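You operate a simulated robot arm through the tools that you are given. There is no shell and no other tool.

You run a simulated robot arm. Do the job below in one go: nothing can be reset, and whatever is moved stays where it is left.

JOB
Pull the slack cover's teal strap taut, towel the cover, brush the hair off and clear the brush.
Fine: grey towel and blue slicker brush back.

Only the result counts: the job must be done as asked and must still hold three seconds after the hand-in. Knocking over, shifting, dropping, spilling or breaking anything else fails it. A push-on lid holds only when it is set on centred and level and pressed home; a screw cap is set on level and turned clockwise until tight. Flat cloth is picked up by pressing the open fingertips on it (5 to 10 N) and closing them slowly along it; thin cloth reads only 2 to 8 mm in the jaws.

ROBOT AND FRAMES
A 7-joint arm with a two-finger parallel gripper, fixed in place. Base frame: the origin is at the foot of the arm, x ahead of it, y to its left, z up; the work surface is at about z = 0.75. Lengths are in m, angles in degrees, forces in N, time in s.
Its first joint turns from -149.0 to 149.0 degrees. Payload 3.5 kg.
The tool frame sits at the grasp point between the pads (the TCP): z along the fingers, y along the line on which they close. The tips reach 0.023 m beyond it. The gripper opens to 0.094 m. The fingers are 0.038 m wide and 0.01 m thick; the gripper's body (0.054 by 0.096 m) begins 0.039 m behind the TCP.
Orientation is that of the tool frame in the base frame, as a unit quaternion [w, x, y, z]. With the fingers straight down and closing along the base's y, the tool's x points along the base's -x, its y along +y and its z along -z.

CONTROLS
- The arm moves only by the tool apply_moves. Its argument "targets" is a list of rows, each an object (a shift or turn left out is 0, a gripper value left out holds the last) with "xyz": the shift along the tool's x, y, z in m, a list of three; "rot": the turn, a rotation vector about the tool's x, y, z in degrees, a list of three; "hand": the finger opening in m, from 0 to 0.094. In form: [{"xyz": [tx, ty, tz], "rot": [rx, ry, rz], "hand": hand}, ...]. A call has 1 to 20 rows; each row shifts and turns the commanded pose from where the row before left it, along the tool's axes as they then stand. Rows are played at 5 a second. More than 0.05 m and 8.6 degrees between two rows, or a gripper value outside its range, and nothing of the call is played. Where a pose cannot be reached the arm comes as near as it can. A force on the tool above 40 N (or 10 N above the force at the start of the call, whichever is more), or a blocked arm, ends the call early, and 0.2 s more pass. Each finger travels about 0.153 m/s and halts on what it meets, pressing with about 30 N; the grip force reading is that of the motor and also rises with nothing between the fingers. The clock runs only during rows and for 0.2 s after the last one: add rows that do not move to give the fingers time. The reply holds the time, the measured pose of the TCP, the force on the tool along the base axes, the opening and the grip force, in the units named above and with some noise, with the torque about the TCP (base axes, N m) and any sound that the robot's microphone picked up, and new pictures: "show" is both (left out), scene, wrist or none.
- Cameras (640 x 400 px; columns grow to the right, rows downward): "scene" is fixed at [0.0387, 0.6513, 1.3638]; the picture's right is [0.17, -0.99, 0.00], its down [-0.75, -0.13, -0.65] and it looks along [0.64, 0.11, -0.76] (base axes); focal length 214 px, centre (320, 200). "wrist" rides on the gripper at [0.086, 0.016, -0.074] in the tool frame; the picture's right is [-0.18, 0.98, 0.00], its down [-0.58, -0.11, -0.81] and it looks along [-0.79, -0.15, 0.59] (tool axes); focal length 243 px, centre (320, 200). There is no depth. A picture from a camera that has moved, and an enlarged one, comes with that camera's place and axes in the base frame and with its lens. The place of the scene camera against the robot may be out by one fixed shift of up to 0.025 m in any direction.
- inspect(camera, box): a new picture of the part [left, top, right, bottom] of that camera's present view, enlarged. It takes no simulated time.
- finish_job(): hands the job in; it is judged then, once.

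Places have to be worked out from the pictures, the camera data and where the tool is seen. Open the gripper and draw the arm clear of the work before you hand the job in, unless the task says otherwise.

The tools are called as name(argument=value, ...) on one line, values as JSON. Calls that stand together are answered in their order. apply_moves: Moves the arm, as the interface text tells. Its arguments: {"type":"object","properties":{"targets":{"type":"array"},"show":{"type":"string","enum":["both","scene","wrist","none"]}},"required":["targets"]} The other tools are called the same way: inspect (camera, box) takes an enlarged picture of a part of a camera's view; finish_job () hands the job in.

At the start:

```text
clock: 0.0
position: [0.696, 0.5086, 1.1207]
ee_rot: [-0.001, 0.0, 1.0, 0.0]
ft_force: [0.1, -1.3, -0.5]
wrist_torque: [-0.03, -0.01, -0.01]
gripper_width: 0.0938
finger_force: 0.1
```

scene: 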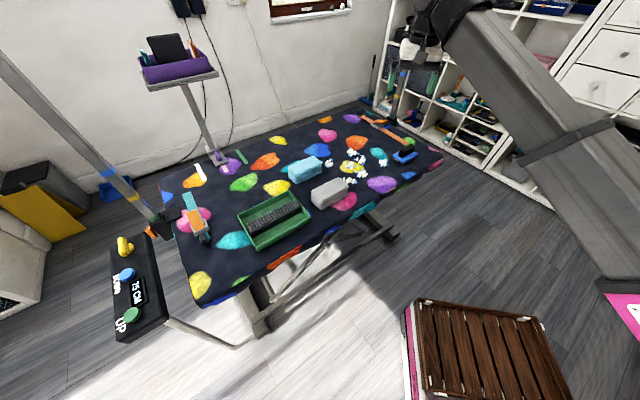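
wrist: 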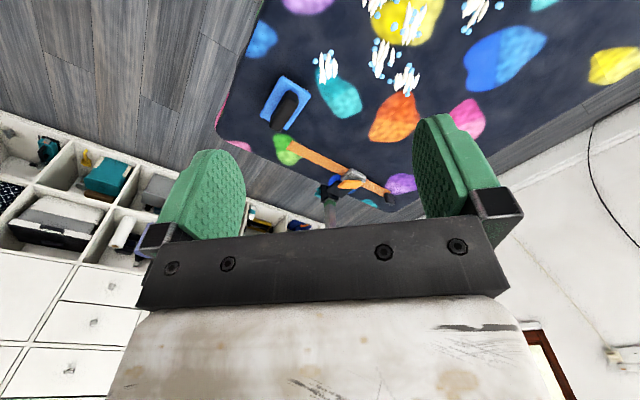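

I'll begin by looking closely at the table in enlarged views to identify the strap, towels, brushes and hair.

inspect(camera="scene", box=[160, 100, 320, 200])

inspect(camera="scene", box=[280, 100, 460, 212])

inspect(camera="scene", box=[90, 170, 330, 320])

inspect(camera="wrist", box=[220, 0, 640, 230])

```text
4.00 times, centred on (240, 150) of scene
camera zoom: at [0.0387, 0.6513, 1.3638], right [0.17, -0.99, 0.0], down [-0.75, -0.13, -0.65], along [0.64, 0.11, -0.76], focal length 858 px, centre (640, 400)
```

zoom: 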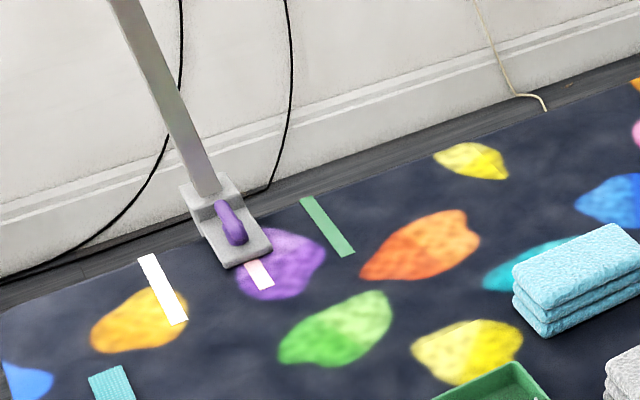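

```text
3.56 times, centred on (370, 156) of scene
camera zoom: at [0.0387, 0.6513, 1.3638], right [0.17, -0.99, 0.0], down [-0.75, -0.13, -0.65], along [0.64, 0.11, -0.76], focal length 763 px, centre (142, 356)
```

zoom: 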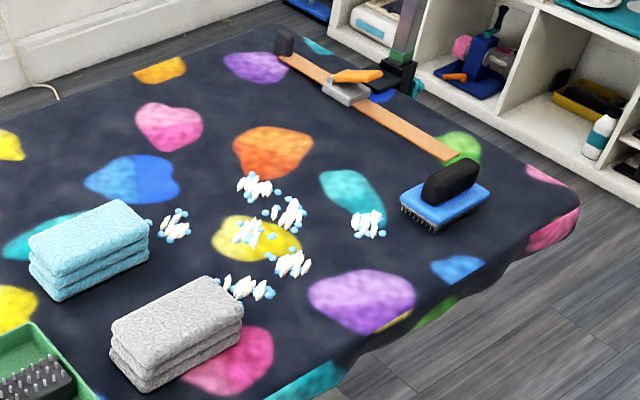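

```text
2.67 times, centred on (210, 245) of scene
camera zoom: at [0.0387, 0.6513, 1.3638], right [0.17, -0.99, 0.0], down [-0.75, -0.13, -0.65], along [0.64, 0.11, -0.76], focal length 572 px, centre (613, 80)
```

zoom: 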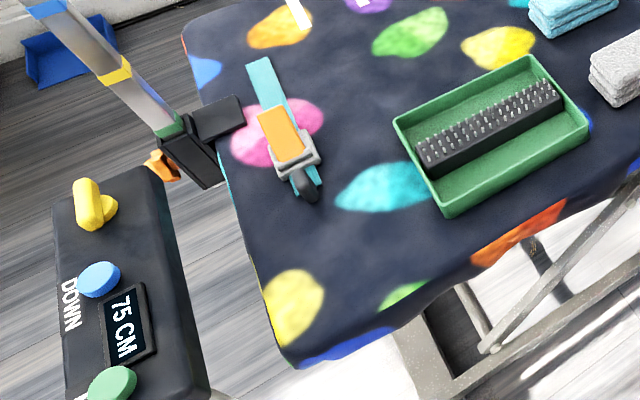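

```text
1.52 times, centred on (430, 115) of wrist
camera zoom: at [0.6091, 0.5266, 1.1944], right [0.18, 0.98, 0.0], down [0.58, -0.11, 0.81], along [0.79, -0.15, -0.59], focal length 370 px, centre (152, 330)
```

zoom: 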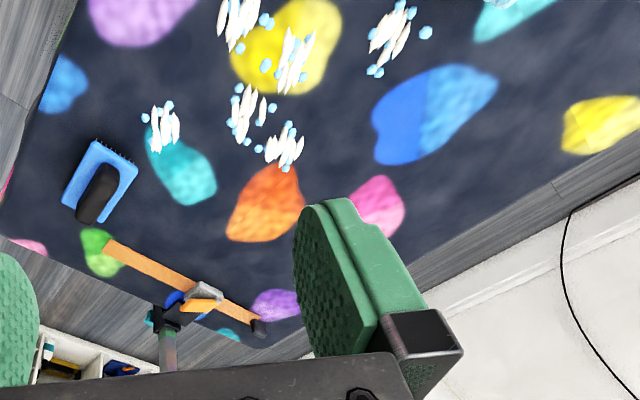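

The teal strap with its buckle lies on the left end of the table (about x 0.33, y 1.1), and the towels, tray, hair and blue brush are along the near half. I'll swing the arm high over to the left for a close wrist view of the teal strap.

apply_moves(targets=[{"xyz": [0.0396, 0.0211, 0]}, {"xyz": [0.0396, 0.0211, 0]}, {"xyz": [0.0396, 0.0211, 0]}, {"xyz": [0.0396, 0.0211, 0]}, {"xyz": [0.0396, 0.0211, 0]}, {"xyz": [0.0396, 0.0211, 0]}, {"xyz": [0.0396, 0.0211, 0]}, {"xyz": [0.0396, 0.0211, 0]}, {"xyz": [0.0396, 0.0211, 0]}, {"xyz": [0.0396, 0.0211, 0]}, {"rot": [0, 0, -8.3]}, {"rot": [0, 0, -8.3]}, {"rot": [0, 0, -8.3]}, {"rot": [0, 0, -8.3]}, {"rot": [0, 0, -8.3]}, {"rot": [0, 0, -8.3]}, {"rot": [0, 0, -8.3]}, {"rot": [0, 0, -8.3]}, {"rot": [0, 0, -8.3]}, {}])

```text
clock: 3.4
position: [0.2999, 0.7219, 1.1212]
ee_rot: [0.001, -0.395, 0.919, 0.003]
ft_force: [-14.3, 13.1, -2.8]
wrist_torque: [-0.96, -1.63, -1.87]
gripper_width: 0.0942
finger_force: 0.1
stopped in row 17: the force on the tool passed its limit at 104 N (the readings are from after the stop); the commanded pose is now the measured one
camera wrist: at [0.2277, 0.6705, 1.1942], right [-0.59, 0.81, 0.01], down [0.48, 0.34, 0.81], along [0.65, 0.48, -0.59], focal length 243 px, centre (320, 200)
```

scene: 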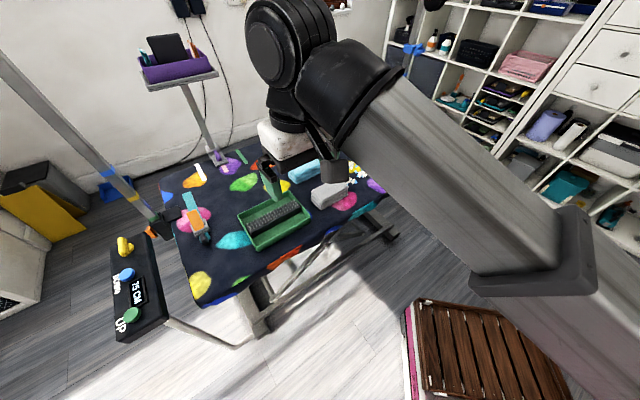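
wrist: 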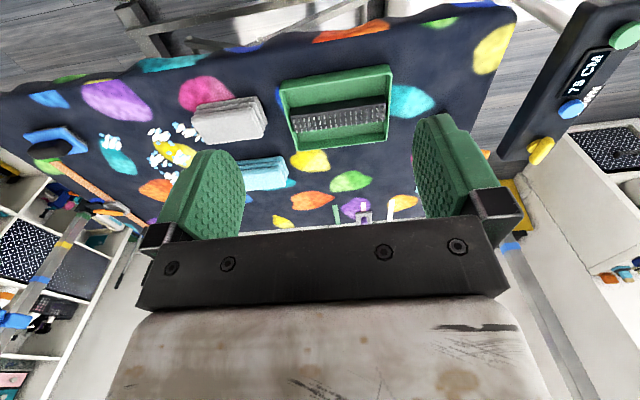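

The move stopped with a contact reading whose lever points to the region of the wrist camera mount, so I look closely at the hand for what it touched before moving again.

inspect(camera="scene", box=[200, 0, 420, 230])

inspect(camera="scene", box=[90, 170, 330, 320])

```text
1.74 times, centred on (310, 115) of scene
camera zoom: at [0.0387, 0.6513, 1.3638], right [0.17, -0.99, 0.0], down [-0.75, -0.13, -0.65], along [0.64, 0.11, -0.76], focal length 373 px, centre (337, 348)
```

zoom: 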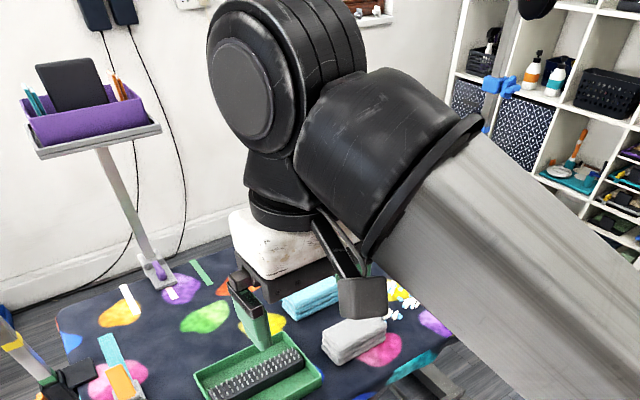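

```text
2.67 times, centred on (210, 245) of scene
camera zoom: at [0.0387, 0.6513, 1.3638], right [0.17, -0.99, 0.0], down [-0.75, -0.13, -0.65], along [0.64, 0.11, -0.76], focal length 572 px, centre (613, 80)
```

zoom: 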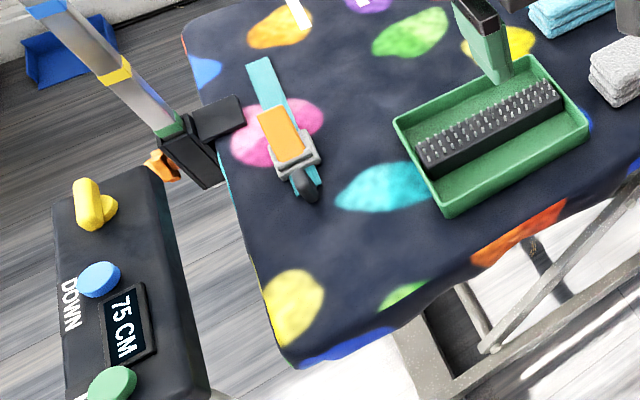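

The camera mount on the hand touched the arm's own forearm (nothing on the table was touched), so I must keep the hand's yaw well off the arm's azimuth when the arm is folded. I back the yaw off and close the fingers to uncover the view of the teal strap.

apply_moves(targets=[{"rot": [0, 0, 8], "hand": 0.06}, {"rot": [0, 0, 4], "hand": 0.02}, {"hand": 0.0}, {"hand": 0.0}], show="wrist")

```text
clock: 4.4
position: [0.2986, 0.7217, 1.1202]
ee_rot: [0.0, -0.298, 0.955, 0.002]
ft_force: [0.2, 0.5, 0.0]
wrist_torque: [0.0, -0.02, 0.02]
gripper_width: 0.0001
finger_force: 29.8
camera wrist: at [0.2187, 0.6862, 1.1934], right [-0.41, 0.91, 0.0], down [0.54, 0.24, 0.81], along [0.73, 0.33, -0.59], focal length 243 px, centre (320, 200)
```

wrist: 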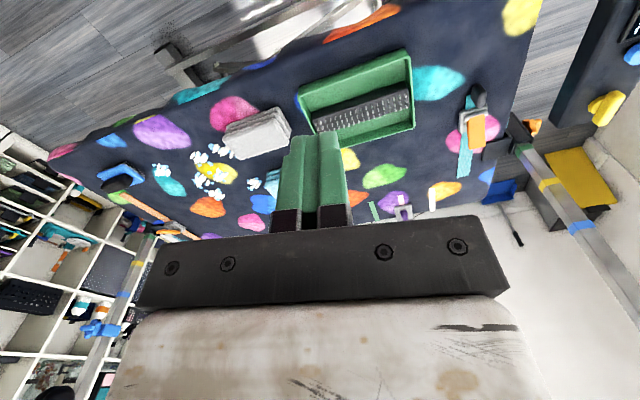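

inspect(camera="wrist", box=[420, 70, 540, 200])

inspect(camera="wrist", box=[200, 40, 420, 180])

inspect(camera="wrist", box=[60, 90, 280, 250])

```text
3.08 times, centred on (480, 135) of wrist
camera zoom: at [0.2187, 0.6862, 1.1934], right [-0.41, 0.91, 0.0], down [0.54, 0.24, 0.81], along [0.73, 0.33, -0.59], focal length 746 px, centre (-172, 400)
```

zoom: 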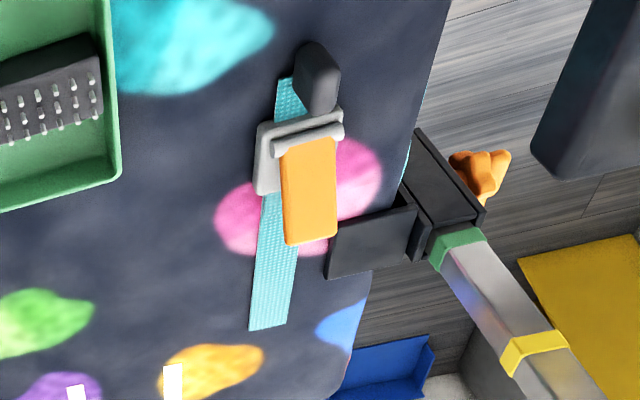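

```text
2.86 times, centred on (310, 110) of wrist
camera zoom: at [0.2187, 0.6862, 1.1934], right [-0.41, 0.91, 0.0], down [0.54, 0.24, 0.81], along [0.73, 0.33, -0.59], focal length 693 px, centre (349, 457)
```

zoom: 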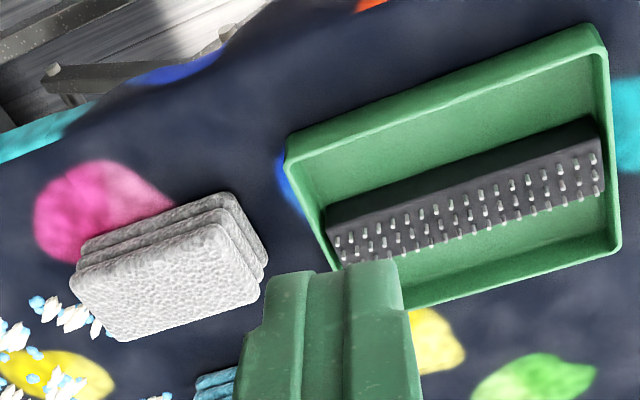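

```text
2.50 times, centred on (170, 170) of wrist
camera zoom: at [0.2187, 0.6862, 1.1934], right [-0.41, 0.91, 0.0], down [0.54, 0.24, 0.81], along [0.73, 0.33, -0.59], focal length 606 px, centre (695, 275)
```

zoom: 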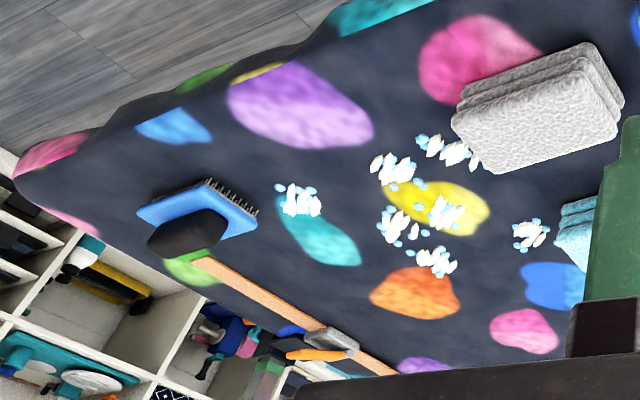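

The teal strap runs across the left end: black pull tab near (0.317, 1.055), buckle near (0.36, 1.09) with its orange lever raised, and far end near (0.50, 1.24). I move the hand nearer for a close look.

apply_moves(targets=[{"xyz": [-0.0182, 0.0263, 0.014]}, {"xyz": [-0.0182, 0.0263, 0.014]}, {"xyz": [-0.0182, 0.0263, 0.014]}, {"xyz": [-0.0182, 0.0263, 0.014]}, {"xyz": [-0.0182, 0.0263, 0.014]}, {"rot": [0, 0, -5]}, {"rot": [0, 0, -5]}, {}])

```text
clock: 6.2
position: [0.2999, 0.8816, 1.0509]
ee_rot: [-0.001, -0.381, 0.925, 0.003]
ft_force: [-0.9, 0.1, -0.6]
wrist_torque: [0.02, -0.02, -0.02]
gripper_width: 0.0001
finger_force: 30.0
camera wrist: at [0.2269, 0.8328, 1.1238], right [-0.56, 0.83, 0.0], down [0.49, 0.33, 0.81], along [0.66, 0.46, -0.59], focal length 243 px, centre (320, 200)
```

scene: 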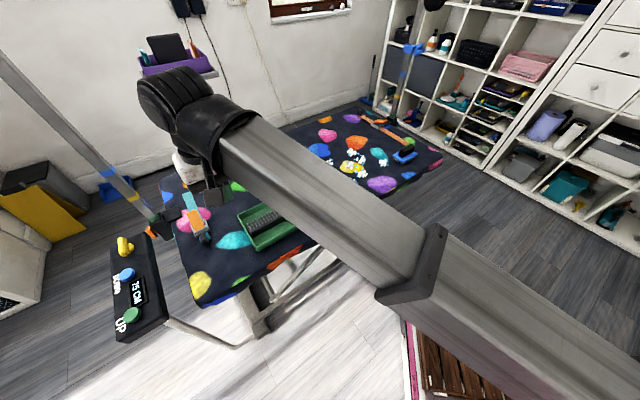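
wrist: 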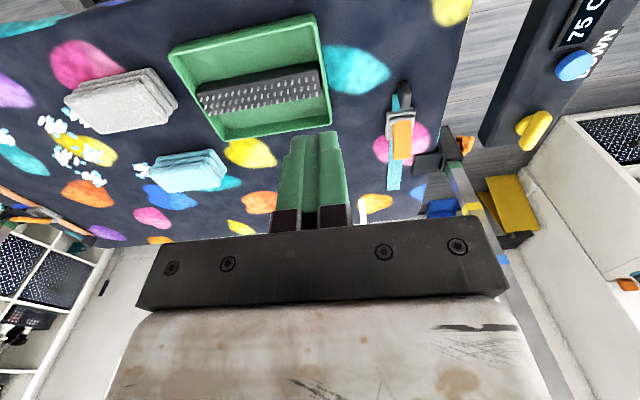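

inspect(camera="wrist", box=[360, 70, 450, 200])

inspect(camera="scene", box=[165, 175, 245, 255])

inspect(camera="scene", box=[340, 100, 440, 180])

```text
3.08 times, centred on (405, 135) of wrist
camera zoom: at [0.2269, 0.8328, 1.1238], right [-0.56, 0.83, 0.0], down [0.49, 0.33, 0.81], along [0.66, 0.46, -0.59], focal length 746 px, centre (58, 400)
```

zoom: 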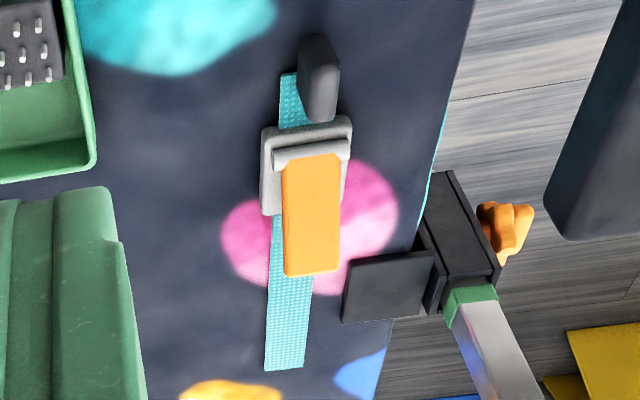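

```text
5.00 times, centred on (205, 215) of scene
camera zoom: at [0.0387, 0.6513, 1.3638], right [0.17, -0.99, 0.0], down [-0.75, -0.13, -0.65], along [0.64, 0.11, -0.76], focal length 1072 px, centre (895, 125)
```

zoom: 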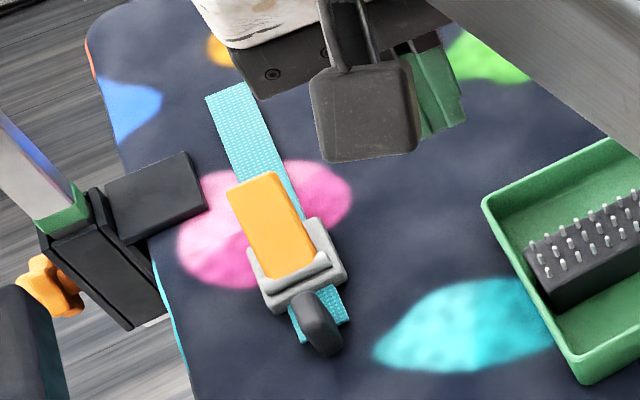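

```text
5.00 times, centred on (390, 140) of scene
camera zoom: at [0.0387, 0.6513, 1.3638], right [0.17, -0.99, 0.0], down [-0.75, -0.13, -0.65], along [0.64, 0.11, -0.76], focal length 1072 px, centre (-30, 500)
```

zoom: 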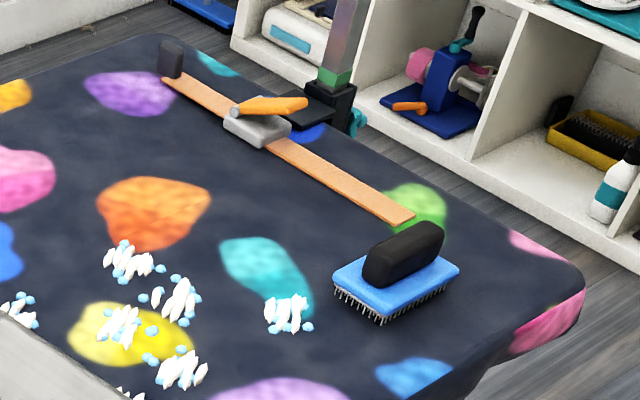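

The lever on the teal buckle is at roughly 0.79–0.80 height and the black tab stands just behind the buckle at about (0.32, 1.055). That is 1.10 m out, so I'll tilt the tool outward and test the reach well above the tab.

apply_moves(targets=[{"rot": [0, -7.5, 0], "hand": 0.03}, {"rot": [0, -7.5, 0], "hand": 0.06}, {"rot": [0, -7.5, 0]}, {"rot": [0, -7.5, 0]}, {"xyz": [-0.0113, 0.0181, 0.0258]}, {"xyz": [-0.0113, 0.0181, 0.0258]}, {"xyz": [-0.0113, 0.0181, 0.0258]}, {"xyz": [-0.0113, 0.0181, 0.0258]}, {"xyz": [-0.0113, 0.0181, 0.0258]}, {"xyz": [-0.0113, 0.0181, 0.0258]}, {}])

```text
clock: 8.6
position: [0.319, 1.0542, 0.9477]
ee_rot: [0.239, -0.366, 0.894, 0.1]
ft_force: [0.1, 0.2, 0.6]
wrist_torque: [0.03, -0.01, -0.02]
gripper_width: 0.0599
finger_force: 0.0
camera wrist: at [0.2276, 0.9874, 0.9685], right [-0.58, 0.81, 0.1], down [0.15, -0.01, 0.99], along [0.8, 0.59, -0.12], focal length 243 px, centre (320, 200)
```

scene: 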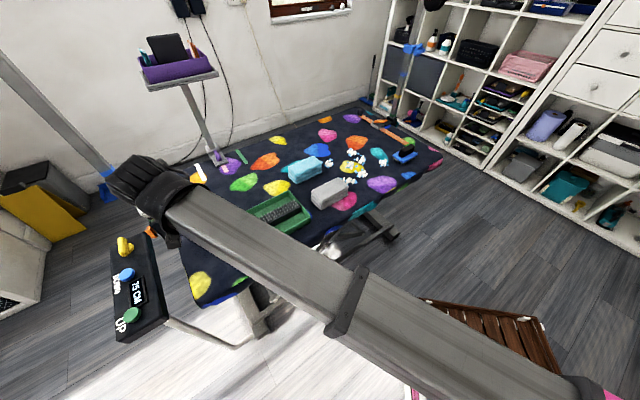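
wrist: 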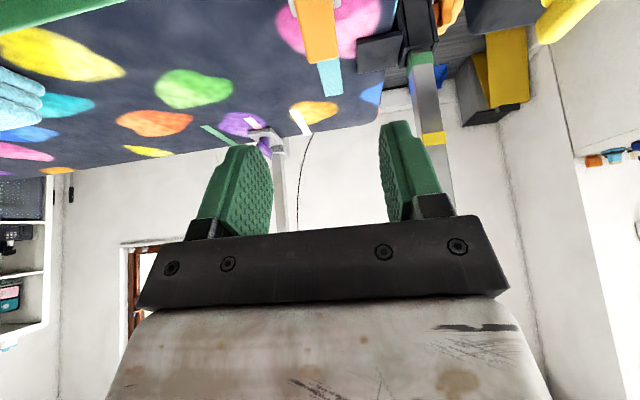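

The tilted pose reaches well above the tab. I descend partway so the tab comes into view between the open fingers.

apply_moves(targets=[{"xyz": [0.0173, 0.0002, 0.0239]}, {"xyz": [0.0173, 0.0002, 0.0239]}, {"xyz": [0.0173, 0.0002, 0.0239]}, {}])

```text
clock: 9.6
position: [0.313, 1.0467, 0.8648]
ee_rot: [0.239, -0.367, 0.893, 0.1]
ft_force: [0.4, -0.2, -0.7]
wrist_torque: [0.0, 0.03, 0.0]
gripper_width: 0.06
finger_force: 0.1
camera wrist: at [0.2198, 0.9808, 0.8856], right [-0.58, 0.81, 0.1], down [0.15, -0.01, 0.99], along [0.8, 0.59, -0.12], focal length 243 px, centre (320, 200)
```

scene: 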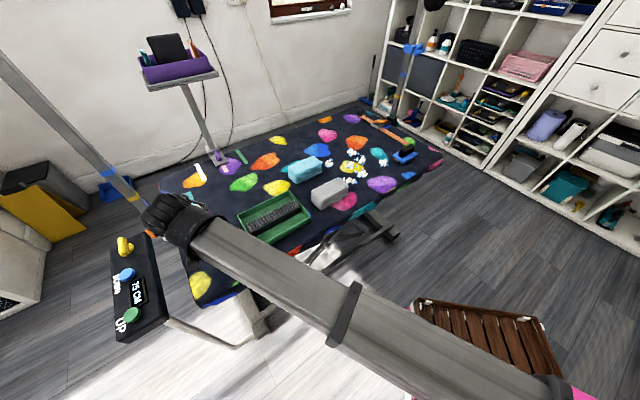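
wrist: 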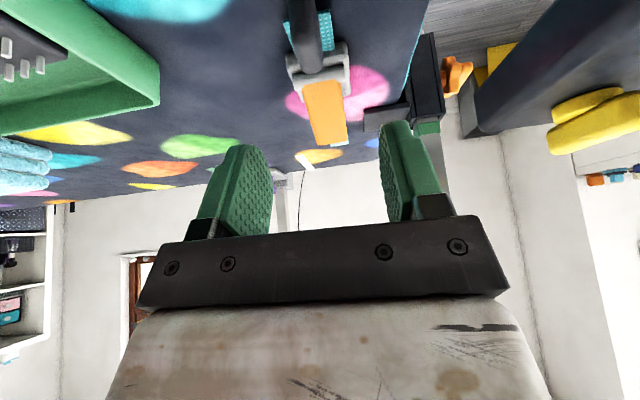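

inspect(camera="wrist", box=[250, 0, 410, 160])

inspect(camera="scene", box=[140, 180, 250, 260])

```text
2.50 times, centred on (330, 80) of wrist
camera zoom: at [0.2198, 0.9808, 0.8856], right [-0.58, 0.81, 0.1], down [0.15, -0.01, 0.99], along [0.8, 0.59, -0.12], focal length 606 px, centre (295, 500)
```

zoom: 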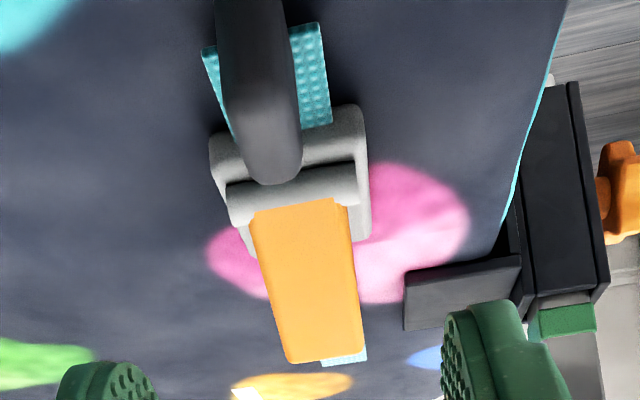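

```text
5.00 times, centred on (195, 220) of scene
camera zoom: at [0.0387, 0.6513, 1.3638], right [0.17, -0.99, 0.0], down [-0.75, -0.13, -0.65], along [0.64, 0.11, -0.76], focal length 1072 px, centre (945, 100)
```

zoom: 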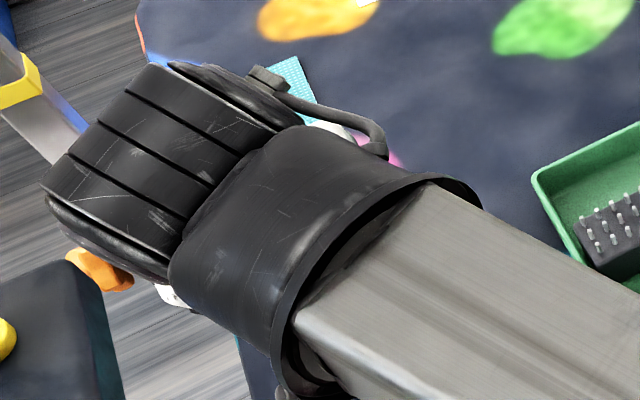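

The tab stands about 4 cm tall, ~2 cm wide, centred near (0.320, 1.055) with its top at z≈0.79, and lies centred between the fingers. I descend straight so the fingers straddle it, short of the buckle.

apply_moves(targets=[{"xyz": [0.0095, 0.0002, 0.0167]}, {"xyz": [0.0095, 0.0002, 0.0167]}, {"xyz": [0.0095, 0.0002, 0.0167]}, {"xyz": [0.0095, 0.0002, 0.0167]}, {}])

```text
clock: 10.8
position: [0.3109, 1.049, 0.7881]
ee_rot: [0.239, -0.367, 0.894, 0.1]
ft_force: [0.0, 0.0, -0.7]
wrist_torque: [-0.01, 0.01, 0.03]
gripper_width: 0.0599
finger_force: 0.0
camera wrist: at [0.2193, 0.9828, 0.8085], right [-0.58, 0.81, 0.1], down [0.15, -0.01, 0.99], along [0.8, 0.59, -0.12], focal length 243 px, centre (320, 200)
```

scene: 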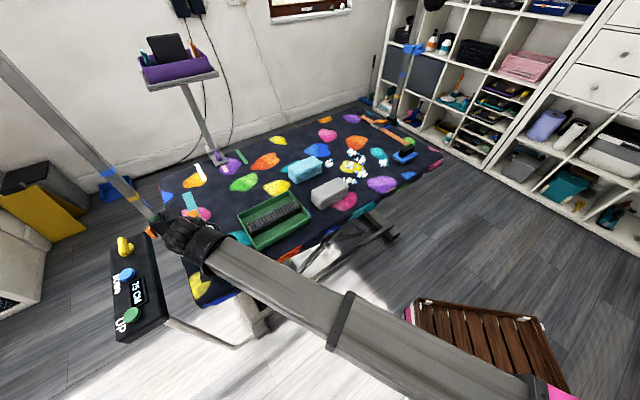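
wrist: 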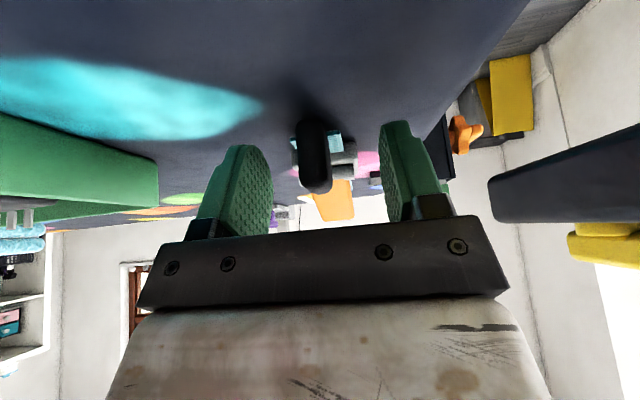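

inspect(camera="wrist", box=[240, 90, 410, 230])

```text
2.86 times, centred on (325, 160) of wrist
camera zoom: at [0.2193, 0.9828, 0.8085], right [-0.58, 0.81, 0.1], down [0.15, -0.01, 0.99], along [0.8, 0.59, -0.12], focal length 693 px, centre (306, 314)
```

zoom: 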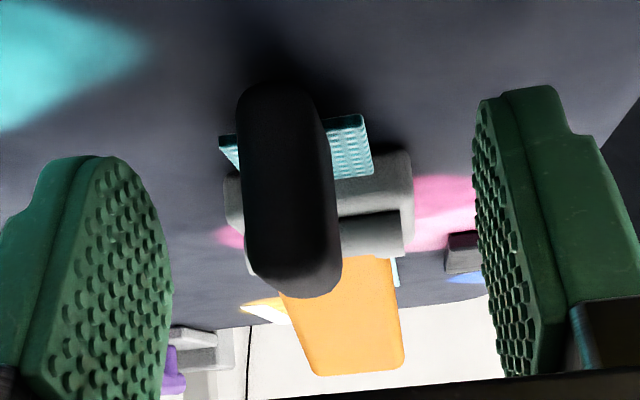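

The tab stands between the pads, 3 mm to one side of centre. I centre on it and close the fingers gently.

apply_moves(targets=[{"xyz": [0, -0.0025, 0.002], "hand": 0.05}, {"hand": 0.035}, {"hand": 0.025}, {"hand": 0.015}, {"hand": 0.005}, {"hand": 0.0}, {}])

```text
clock: 12.4
position: [0.3155, 1.0468, 0.7858]
ee_rot: [0.239, -0.367, 0.893, 0.1]
ft_force: [6.5, -7.7, -2.1]
wrist_torque: [-0.76, -0.71, 0.95]
gripper_width: 0.0149
finger_force: 44.8
camera wrist: at [0.223, 0.9814, 0.8061], right [-0.58, 0.81, 0.09], down [0.15, -0.01, 0.99], along [0.8, 0.59, -0.12], focal length 243 px, centre (320, 200)
```

scene: 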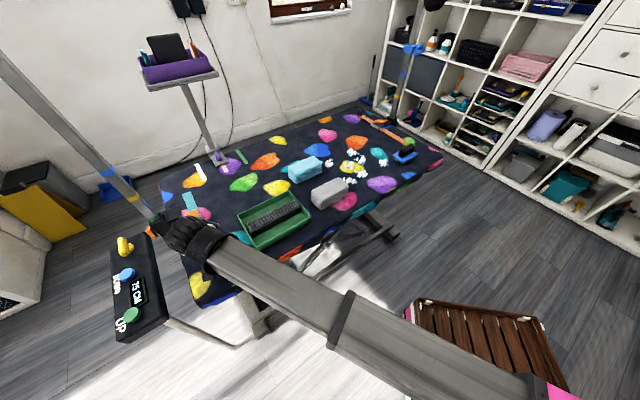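
wrist: 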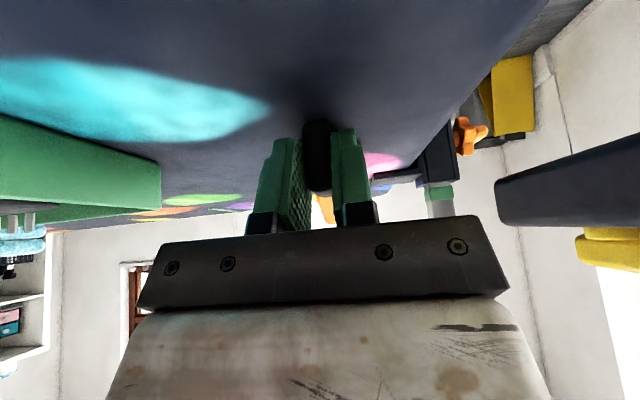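

The jaws hold the tab (14.9 mm). A 10 N side load shows I'm about 4 mm off to one side; I relieve that and begin pulling horizontally along the strap toward the near edge, watching the force.

apply_moves(targets=[{"xyz": [0, -0.0035, 0]}, {"xyz": [0.0043, 0, -0.0025]}, {"xyz": [0.0043, 0, -0.0025]}, {"xyz": [0.0043, 0, -0.0025]}, {"xyz": [0.0043, 0, -0.0025]}, {}])

```text
clock: 13.8
position: [0.3004, 1.034, 0.7852]
ee_rot: [0.239, -0.368, 0.893, 0.101]
ft_force: [-10.8, 11.5, 15.2]
wrist_torque: [-0.72, -0.38, 1.01]
gripper_width: 0.0149
finger_force: 45.5
camera wrist: at [0.2087, 0.9666, 0.8059], right [-0.58, 0.81, 0.1], down [0.15, -0.01, 0.99], along [0.8, 0.59, -0.11], focal length 243 px, centre (320, 200)
```

scene: 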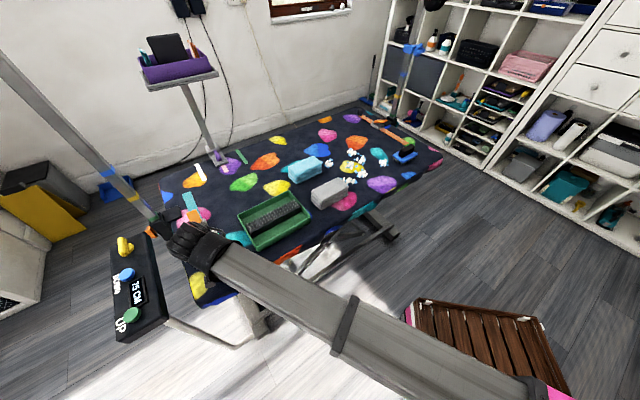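
wrist: 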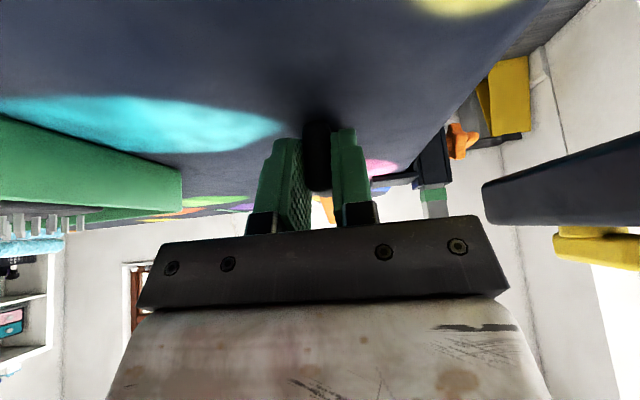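

The tab slides freely along the strap (no tension yet) but side and vertical loads have built up; I ease sideways and up a couple of millimetres and read again.

apply_moves(targets=[{"xyz": [-0.001, 0.003, -0.0017]}, {}], show="none")

```text
clock: 14.4
position: [0.3011, 1.0331, 0.786]
ee_rot: [0.238, -0.366, 0.894, 0.099]
ft_force: [0.3, 0.4, -9.7]
wrist_torque: [0.35, -1.45, 1.01]
gripper_width: 0.0147
finger_force: 44.8
```

apply_moves(targets=[{"xyz": [0.0004, 0, 0.0007]}, {"xyz": [0.0043, 0, -0.0025]}, {"xyz": [0.0043, 0, -0.0025]}, {"xyz": [0.0043, 0, -0.0025]}, {"xyz": [0.0043, 0, -0.0025]}, {}], show="none")

```text
clock: 15.8
position: [0.287, 1.0202, 0.7858]
ee_rot: [0.238, -0.367, 0.894, 0.099]
ft_force: [13.8, -9.8, -12.1]
wrist_torque: [-1.4, -0.08, 0.78]
gripper_width: 0.0148
finger_force: 44.8
```

apply_moves(targets=[{"xyz": [0.0004, -0.003, 0.0007]}, {"xyz": [0.0043, -0.0001, -0.0025]}, {"xyz": [0.0043, -0.0001, -0.0025]}, {"xyz": [0.0043, -0.0001, -0.0025]}, {"xyz": [0.0043, -0.0001, -0.0025]}, {}])

```text
clock: 17.2
position: [0.2728, 1.0053, 0.7858]
ee_rot: [0.239, -0.367, 0.893, 0.102]
ft_force: [-2.1, 17.0, 0.3]
wrist_torque: [-1.16, -0.05, 0.94]
gripper_width: 0.0147
finger_force: 44.7
camera wrist: at [0.1808, 0.9388, 0.806], right [-0.58, 0.81, 0.1], down [0.15, -0.01, 0.99], along [0.8, 0.59, -0.12], focal length 243 px, centre (320, 200)
```

scene: 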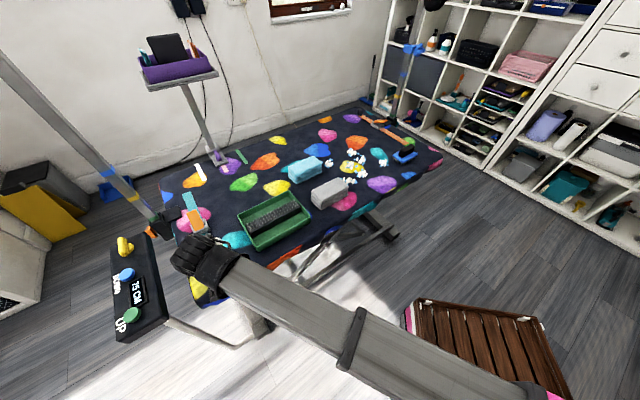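
wrist: 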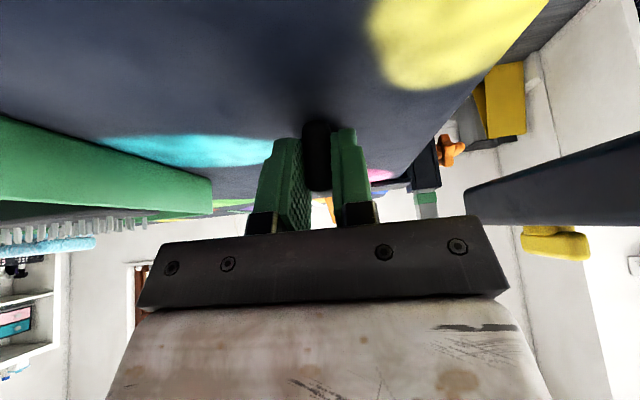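

apply_moves(targets=[{"xyz": [0.0043, 0.002, -0.0025]}, {"xyz": [0.0043, 0, -0.0025]}, {"xyz": [0.0043, 0, -0.0025]}, {}], show="none")

```text
clock: 18.2
position: [0.2629, 0.9957, 0.7857]
ee_rot: [0.241, -0.367, 0.893, 0.1]
ft_force: [10.4, 11.0, 10.6]
wrist_torque: [0.07, -1.32, 0.95]
gripper_width: 0.0147
finger_force: 44.7
```

Tension along the strap is now about 15 N and growing smoothly as it travels (7.3 cm so far). I continue pulling in small steps.

apply_moves(targets=[{"xyz": [0.0038, 0, -0.0032]}, {"xyz": [0.0043, 0, -0.0025]}, {"xyz": [0.0043, 0, -0.0025]}, {}], show="none")

```text
clock: 19.2
position: [0.2522, 0.9861, 0.7857]
ee_rot: [0.239, -0.367, 0.893, 0.1]
ft_force: [16.8, 14.1, -2.8]
wrist_torque: [0.22, -1.49, 0.95]
gripper_width: 0.0148
finger_force: 45.1
```

apply_moves(targets=[{"xyz": [0.0043, 0, -0.0025]}, {"xyz": [0.0043, 0, -0.0025]}, {}])

```text
clock: 20.0
position: [0.2466, 0.9783, 0.7858]
ee_rot: [0.24, -0.367, 0.893, 0.102]
ft_force: [21.3, 23.5, 3.5]
wrist_torque: [-0.34, -0.69, 0.69]
gripper_width: 0.0148
finger_force: 45.1
camera wrist: at [0.1543, 0.9126, 0.8063], right [-0.58, 0.81, 0.1], down [0.15, -0.01, 0.99], along [0.8, 0.59, -0.12], focal length 243 px, centre (320, 200)
```

scene: 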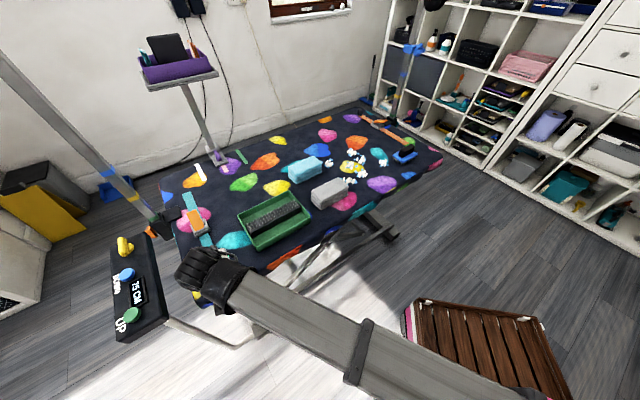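
wrist: 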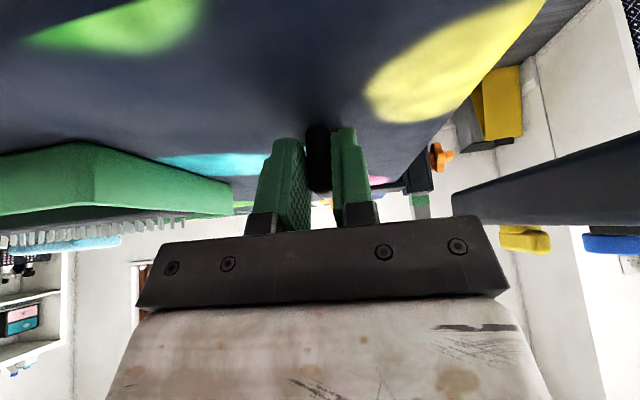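

inspect(camera="scene", box=[160, 175, 260, 275])

inspect(camera="wrist", box=[240, 90, 410, 230])

```text
4.00 times, centred on (210, 225) of scene
camera zoom: at [0.0387, 0.6513, 1.3638], right [0.17, -0.99, 0.0], down [-0.75, -0.13, -0.65], along [0.64, 0.11, -0.76], focal length 858 px, centre (760, 100)
```

zoom: 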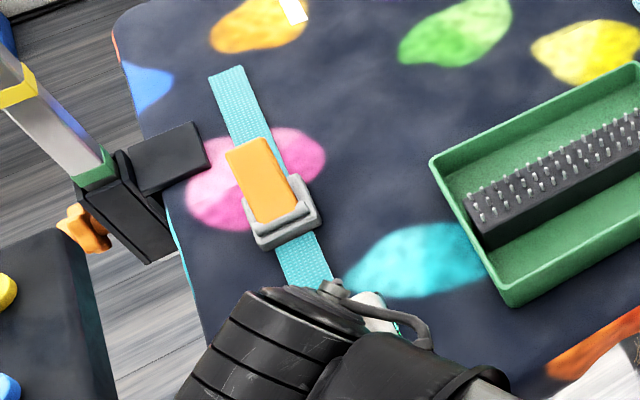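

```text
2.86 times, centred on (325, 160) of wrist
camera zoom: at [0.1543, 0.9126, 0.8063], right [-0.58, 0.81, 0.1], down [0.15, -0.01, 0.99], along [0.8, 0.59, -0.12], focal length 693 px, centre (306, 314)
```

zoom: 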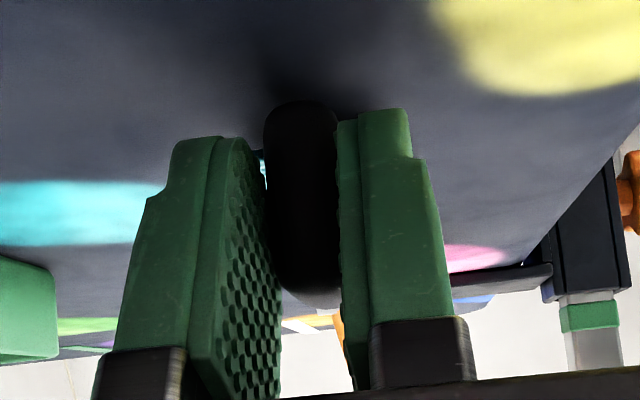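

Tension is 32 N at 9.7 cm of travel and stiffening. I hold a moment, then take a few more millimetres to see whether it has reached its stop.

apply_moves(targets=[{}, {}, {"xyz": [0.0026, 0, -0.0015]}, {}], show="none")

```text
clock: 21.0
position: [0.2445, 0.9765, 0.7858]
ee_rot: [0.239, -0.367, 0.893, 0.1]
ft_force: [23.1, 21.7, -1.1]
wrist_torque: [-0.16, -0.76, 0.45]
gripper_width: 0.0148
finger_force: 44.8
```

apply_moves(targets=[{"xyz": [0.0026, 0, -0.0015]}, {"xyz": [0.0026, 0, -0.0015]}, {}], show="none")

```text
clock: 21.8
position: [0.2394, 0.9729, 0.7861]
ee_rot: [0.237, -0.368, 0.894, 0.1]
ft_force: [21.1, 19.2, -9.6]
wrist_torque: [-0.12, -0.48, 0.11]
gripper_width: 0.0147
finger_force: 45.3
```

inspect(camera="wrist", box=[240, 90, 410, 230])

inspect(camera="scene", box=[160, 175, 260, 275])

```text
2.86 times, centred on (325, 160) of wrist
camera zoom: at [0.1474, 0.906, 0.8071], right [-0.58, 0.81, 0.1], down [0.15, -0.01, 0.99], along [0.8, 0.59, -0.12], focal length 693 px, centre (306, 314)
```

zoom: 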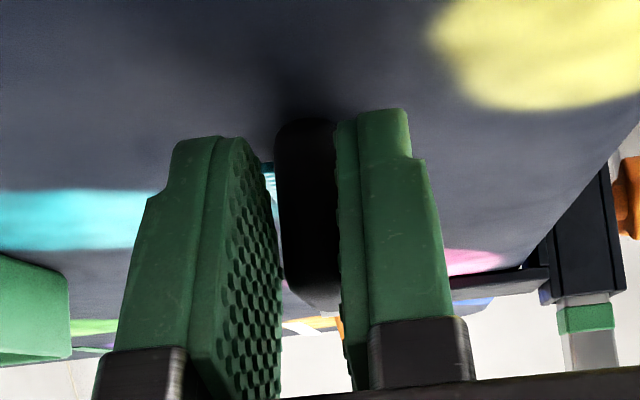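

```text
4.00 times, centred on (210, 225) of scene
camera zoom: at [0.0387, 0.6513, 1.3638], right [0.17, -0.99, 0.0], down [-0.75, -0.13, -0.65], along [0.64, 0.11, -0.76], focal length 858 px, centre (760, 100)
```

zoom: 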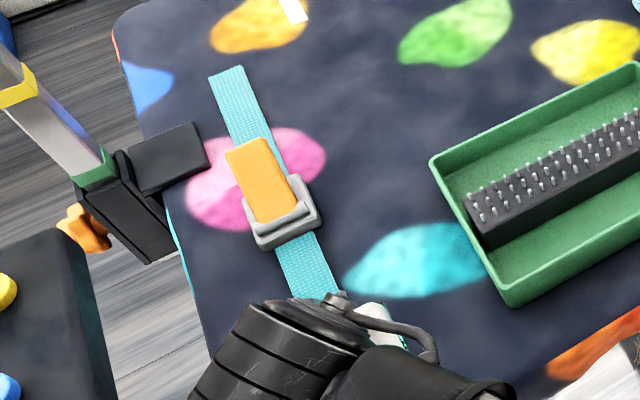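

The tab has slipped about a centimetre outward in the jaws at ~30 N. I open the jaws and look whether the strap stays where it was pulled.

apply_moves(targets=[{"hand": 0.03}, {"hand": 0.045}, {}, {}])

inspect(camera="wrist", box=[240, 90, 410, 230])

```text
clock: 22.8
position: [0.2389, 0.971, 0.7881]
ee_rot: [0.238, -0.367, 0.893, 0.101]
ft_force: [1.1, -0.3, -0.5]
wrist_torque: [0.04, 0.02, 0.0]
gripper_width: 0.0449
finger_force: 0.0
camera wrist: at [0.147, 0.9055, 0.808], right [-0.58, 0.81, 0.1], down [0.15, -0.01, 0.99], along [0.8, 0.59, -0.12], focal length 243 px, centre (320, 200)
```

scene: 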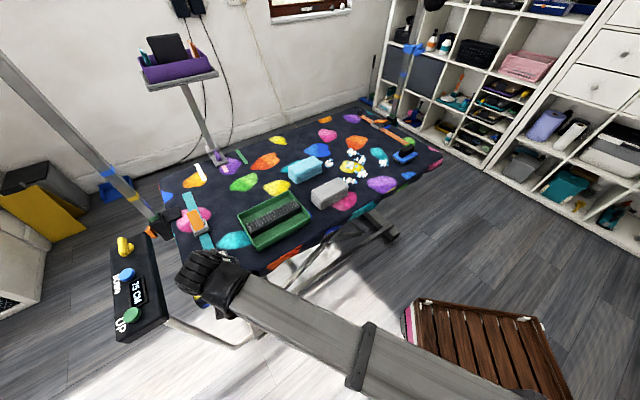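
wrist: 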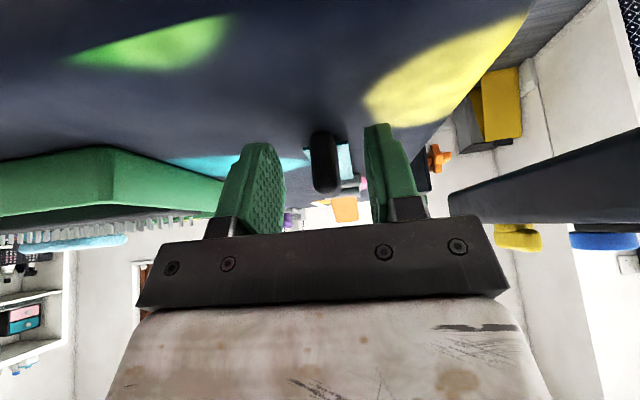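

```text
2.86 times, centred on (325, 160) of wrist
camera zoom: at [0.147, 0.9055, 0.808], right [-0.58, 0.81, 0.1], down [0.15, -0.01, 0.99], along [0.8, 0.59, -0.12], focal length 693 px, centre (306, 314)
```

zoom: 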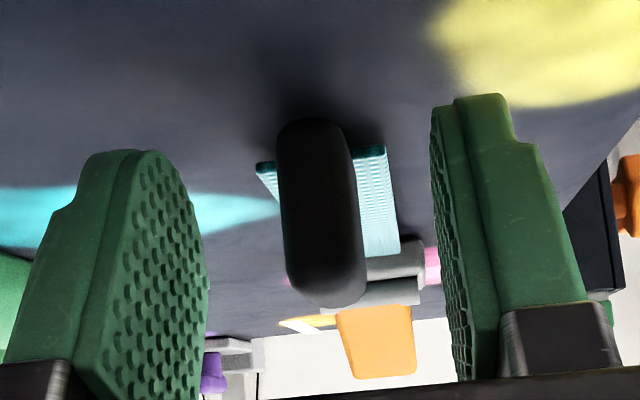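

The tab stayed put after release, having travelled about 9.3 cm. To be sure it is really taut I take a fresh, deeper grip on the tab and pull again.

apply_moves(targets=[{"xyz": [-0.008, 0.0015, 0.0062]}, {"xyz": [-0.008, 0.0015, 0.0062]}, {}, {"hand": 0.03}, {"hand": 0.02}, {"hand": 0.01}, {"hand": 0.0}, {}])

inspect(camera="wrist", box=[240, 90, 410, 230])

```text
clock: 24.6
position: [0.2539, 0.9863, 0.7834]
ee_rot: [0.239, -0.367, 0.893, 0.099]
ft_force: [23.0, -25.3, -5.3]
wrist_torque: [-0.33, -0.36, 0.79]
gripper_width: 0.015
finger_force: 45.0
camera wrist: at [0.1616, 0.9205, 0.8046], right [-0.58, 0.81, 0.09], down [0.15, -0.01, 0.99], along [0.8, 0.58, -0.12], focal length 243 px, centre (320, 200)
```

scene: 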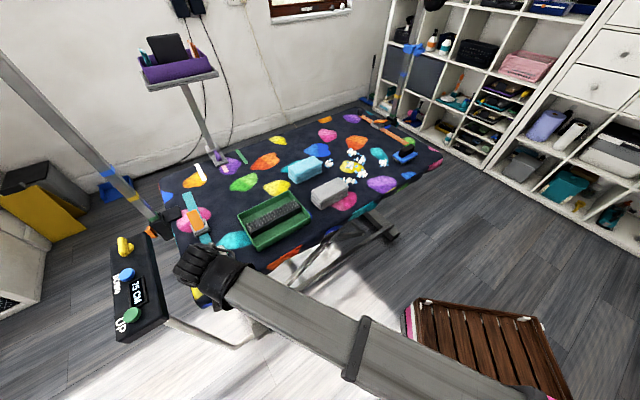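
wrist: 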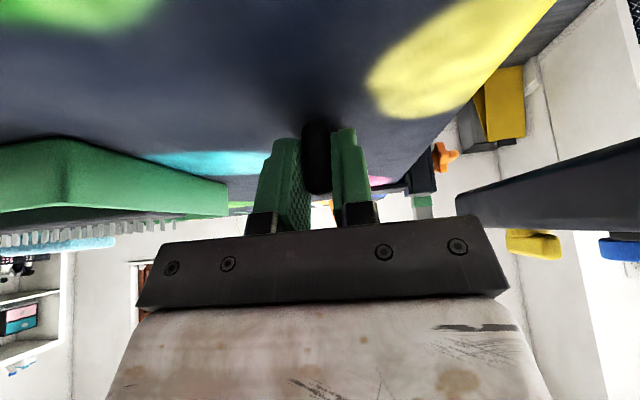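

```text
2.86 times, centred on (325, 160) of wrist
camera zoom: at [0.1616, 0.9205, 0.8046], right [-0.58, 0.81, 0.09], down [0.15, -0.01, 0.99], along [0.8, 0.58, -0.12], focal length 693 px, centre (306, 314)
```

zoom: 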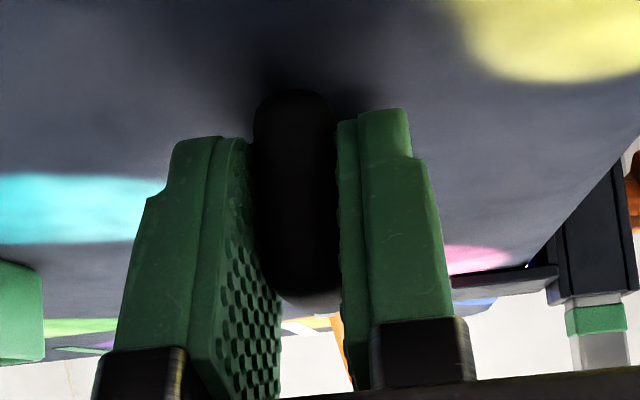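

apply_moves(targets=[{"xyz": [0.0, -0.003, 0.0]}, {"xyz": [0.0, -0.002, 0.0]}, {}], show="none")

```text
clock: 25.4
position: [0.2535, 0.9856, 0.7824]
ee_rot: [0.239, -0.368, 0.892, 0.103]
ft_force: [10.0, 2.8, 11.8]
wrist_torque: [-1.48, 0.09, 0.68]
gripper_width: 0.015
finger_force: 44.9
```

Side load is mostly relieved. Now I pull again in small steps and watch whether the tab gives.

apply_moves(targets=[{"xyz": [0.0038, -0.0005, -0.003]}, {"xyz": [0.0043, 0, -0.0025]}, {}], show="none")

```text
clock: 26.2
position: [0.2474, 0.9787, 0.7834]
ee_rot: [0.24, -0.367, 0.893, 0.102]
ft_force: [11.9, 33.6, 2.9]
wrist_torque: [-0.36, -0.61, 0.69]
gripper_width: 0.0149
finger_force: 44.6
```

inspect(camera="wrist", box=[240, 90, 410, 230])

```text
2.86 times, centred on (325, 160) of wrist
camera zoom: at [0.1547, 0.9126, 0.8037], right [-0.58, 0.81, 0.1], down [0.15, -0.01, 0.99], along [0.8, 0.59, -0.11], focal length 693 px, centre (306, 314)
```

zoom: 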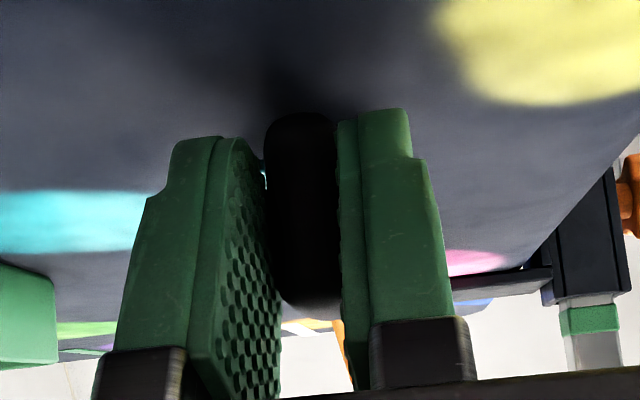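

The re-gripped tab barely moved (about 2 mm) before the pads slipped at 32 N, so the strap is at its taut stop. I release the tab, back off along the tool axis and look at the strap.

apply_moves(targets=[{"xyz": [-0.004, 0, 0.0023]}, {"hand": 0.03}, {"hand": 0.06}, {"hand": 0.06}, {"xyz": [0, 0, -0.03]}, {"xyz": [0, 0, -0.04]}, {"xyz": [0, 0, -0.04]}, {"xyz": [0, 0, -0.04]}, {}])

```text
clock: 28.2
position: [0.1971, 0.9281, 0.9126]
ee_rot: [0.238, -0.367, 0.894, 0.1]
ft_force: [0.6, 0.2, 0.3]
wrist_torque: [0.01, 0.01, 0.03]
gripper_width: 0.0601
finger_force: 0.1
camera wrist: at [0.1045, 0.8627, 0.9327], right [-0.58, 0.81, 0.1], down [0.15, -0.01, 0.99], along [0.8, 0.59, -0.12], focal length 243 px, centre (320, 200)
```

scene: 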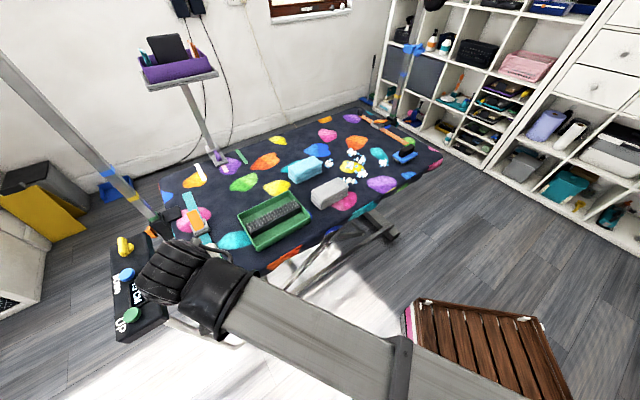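
wrist: 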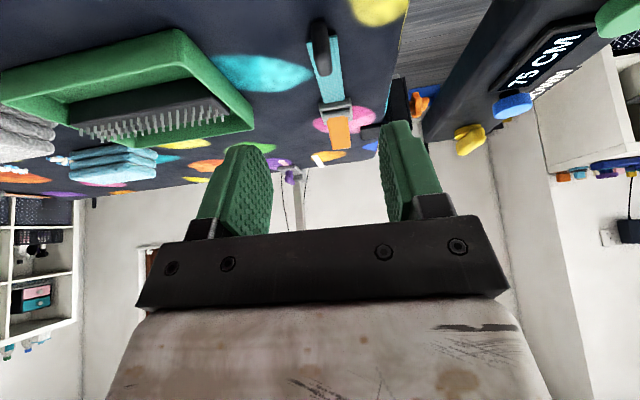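

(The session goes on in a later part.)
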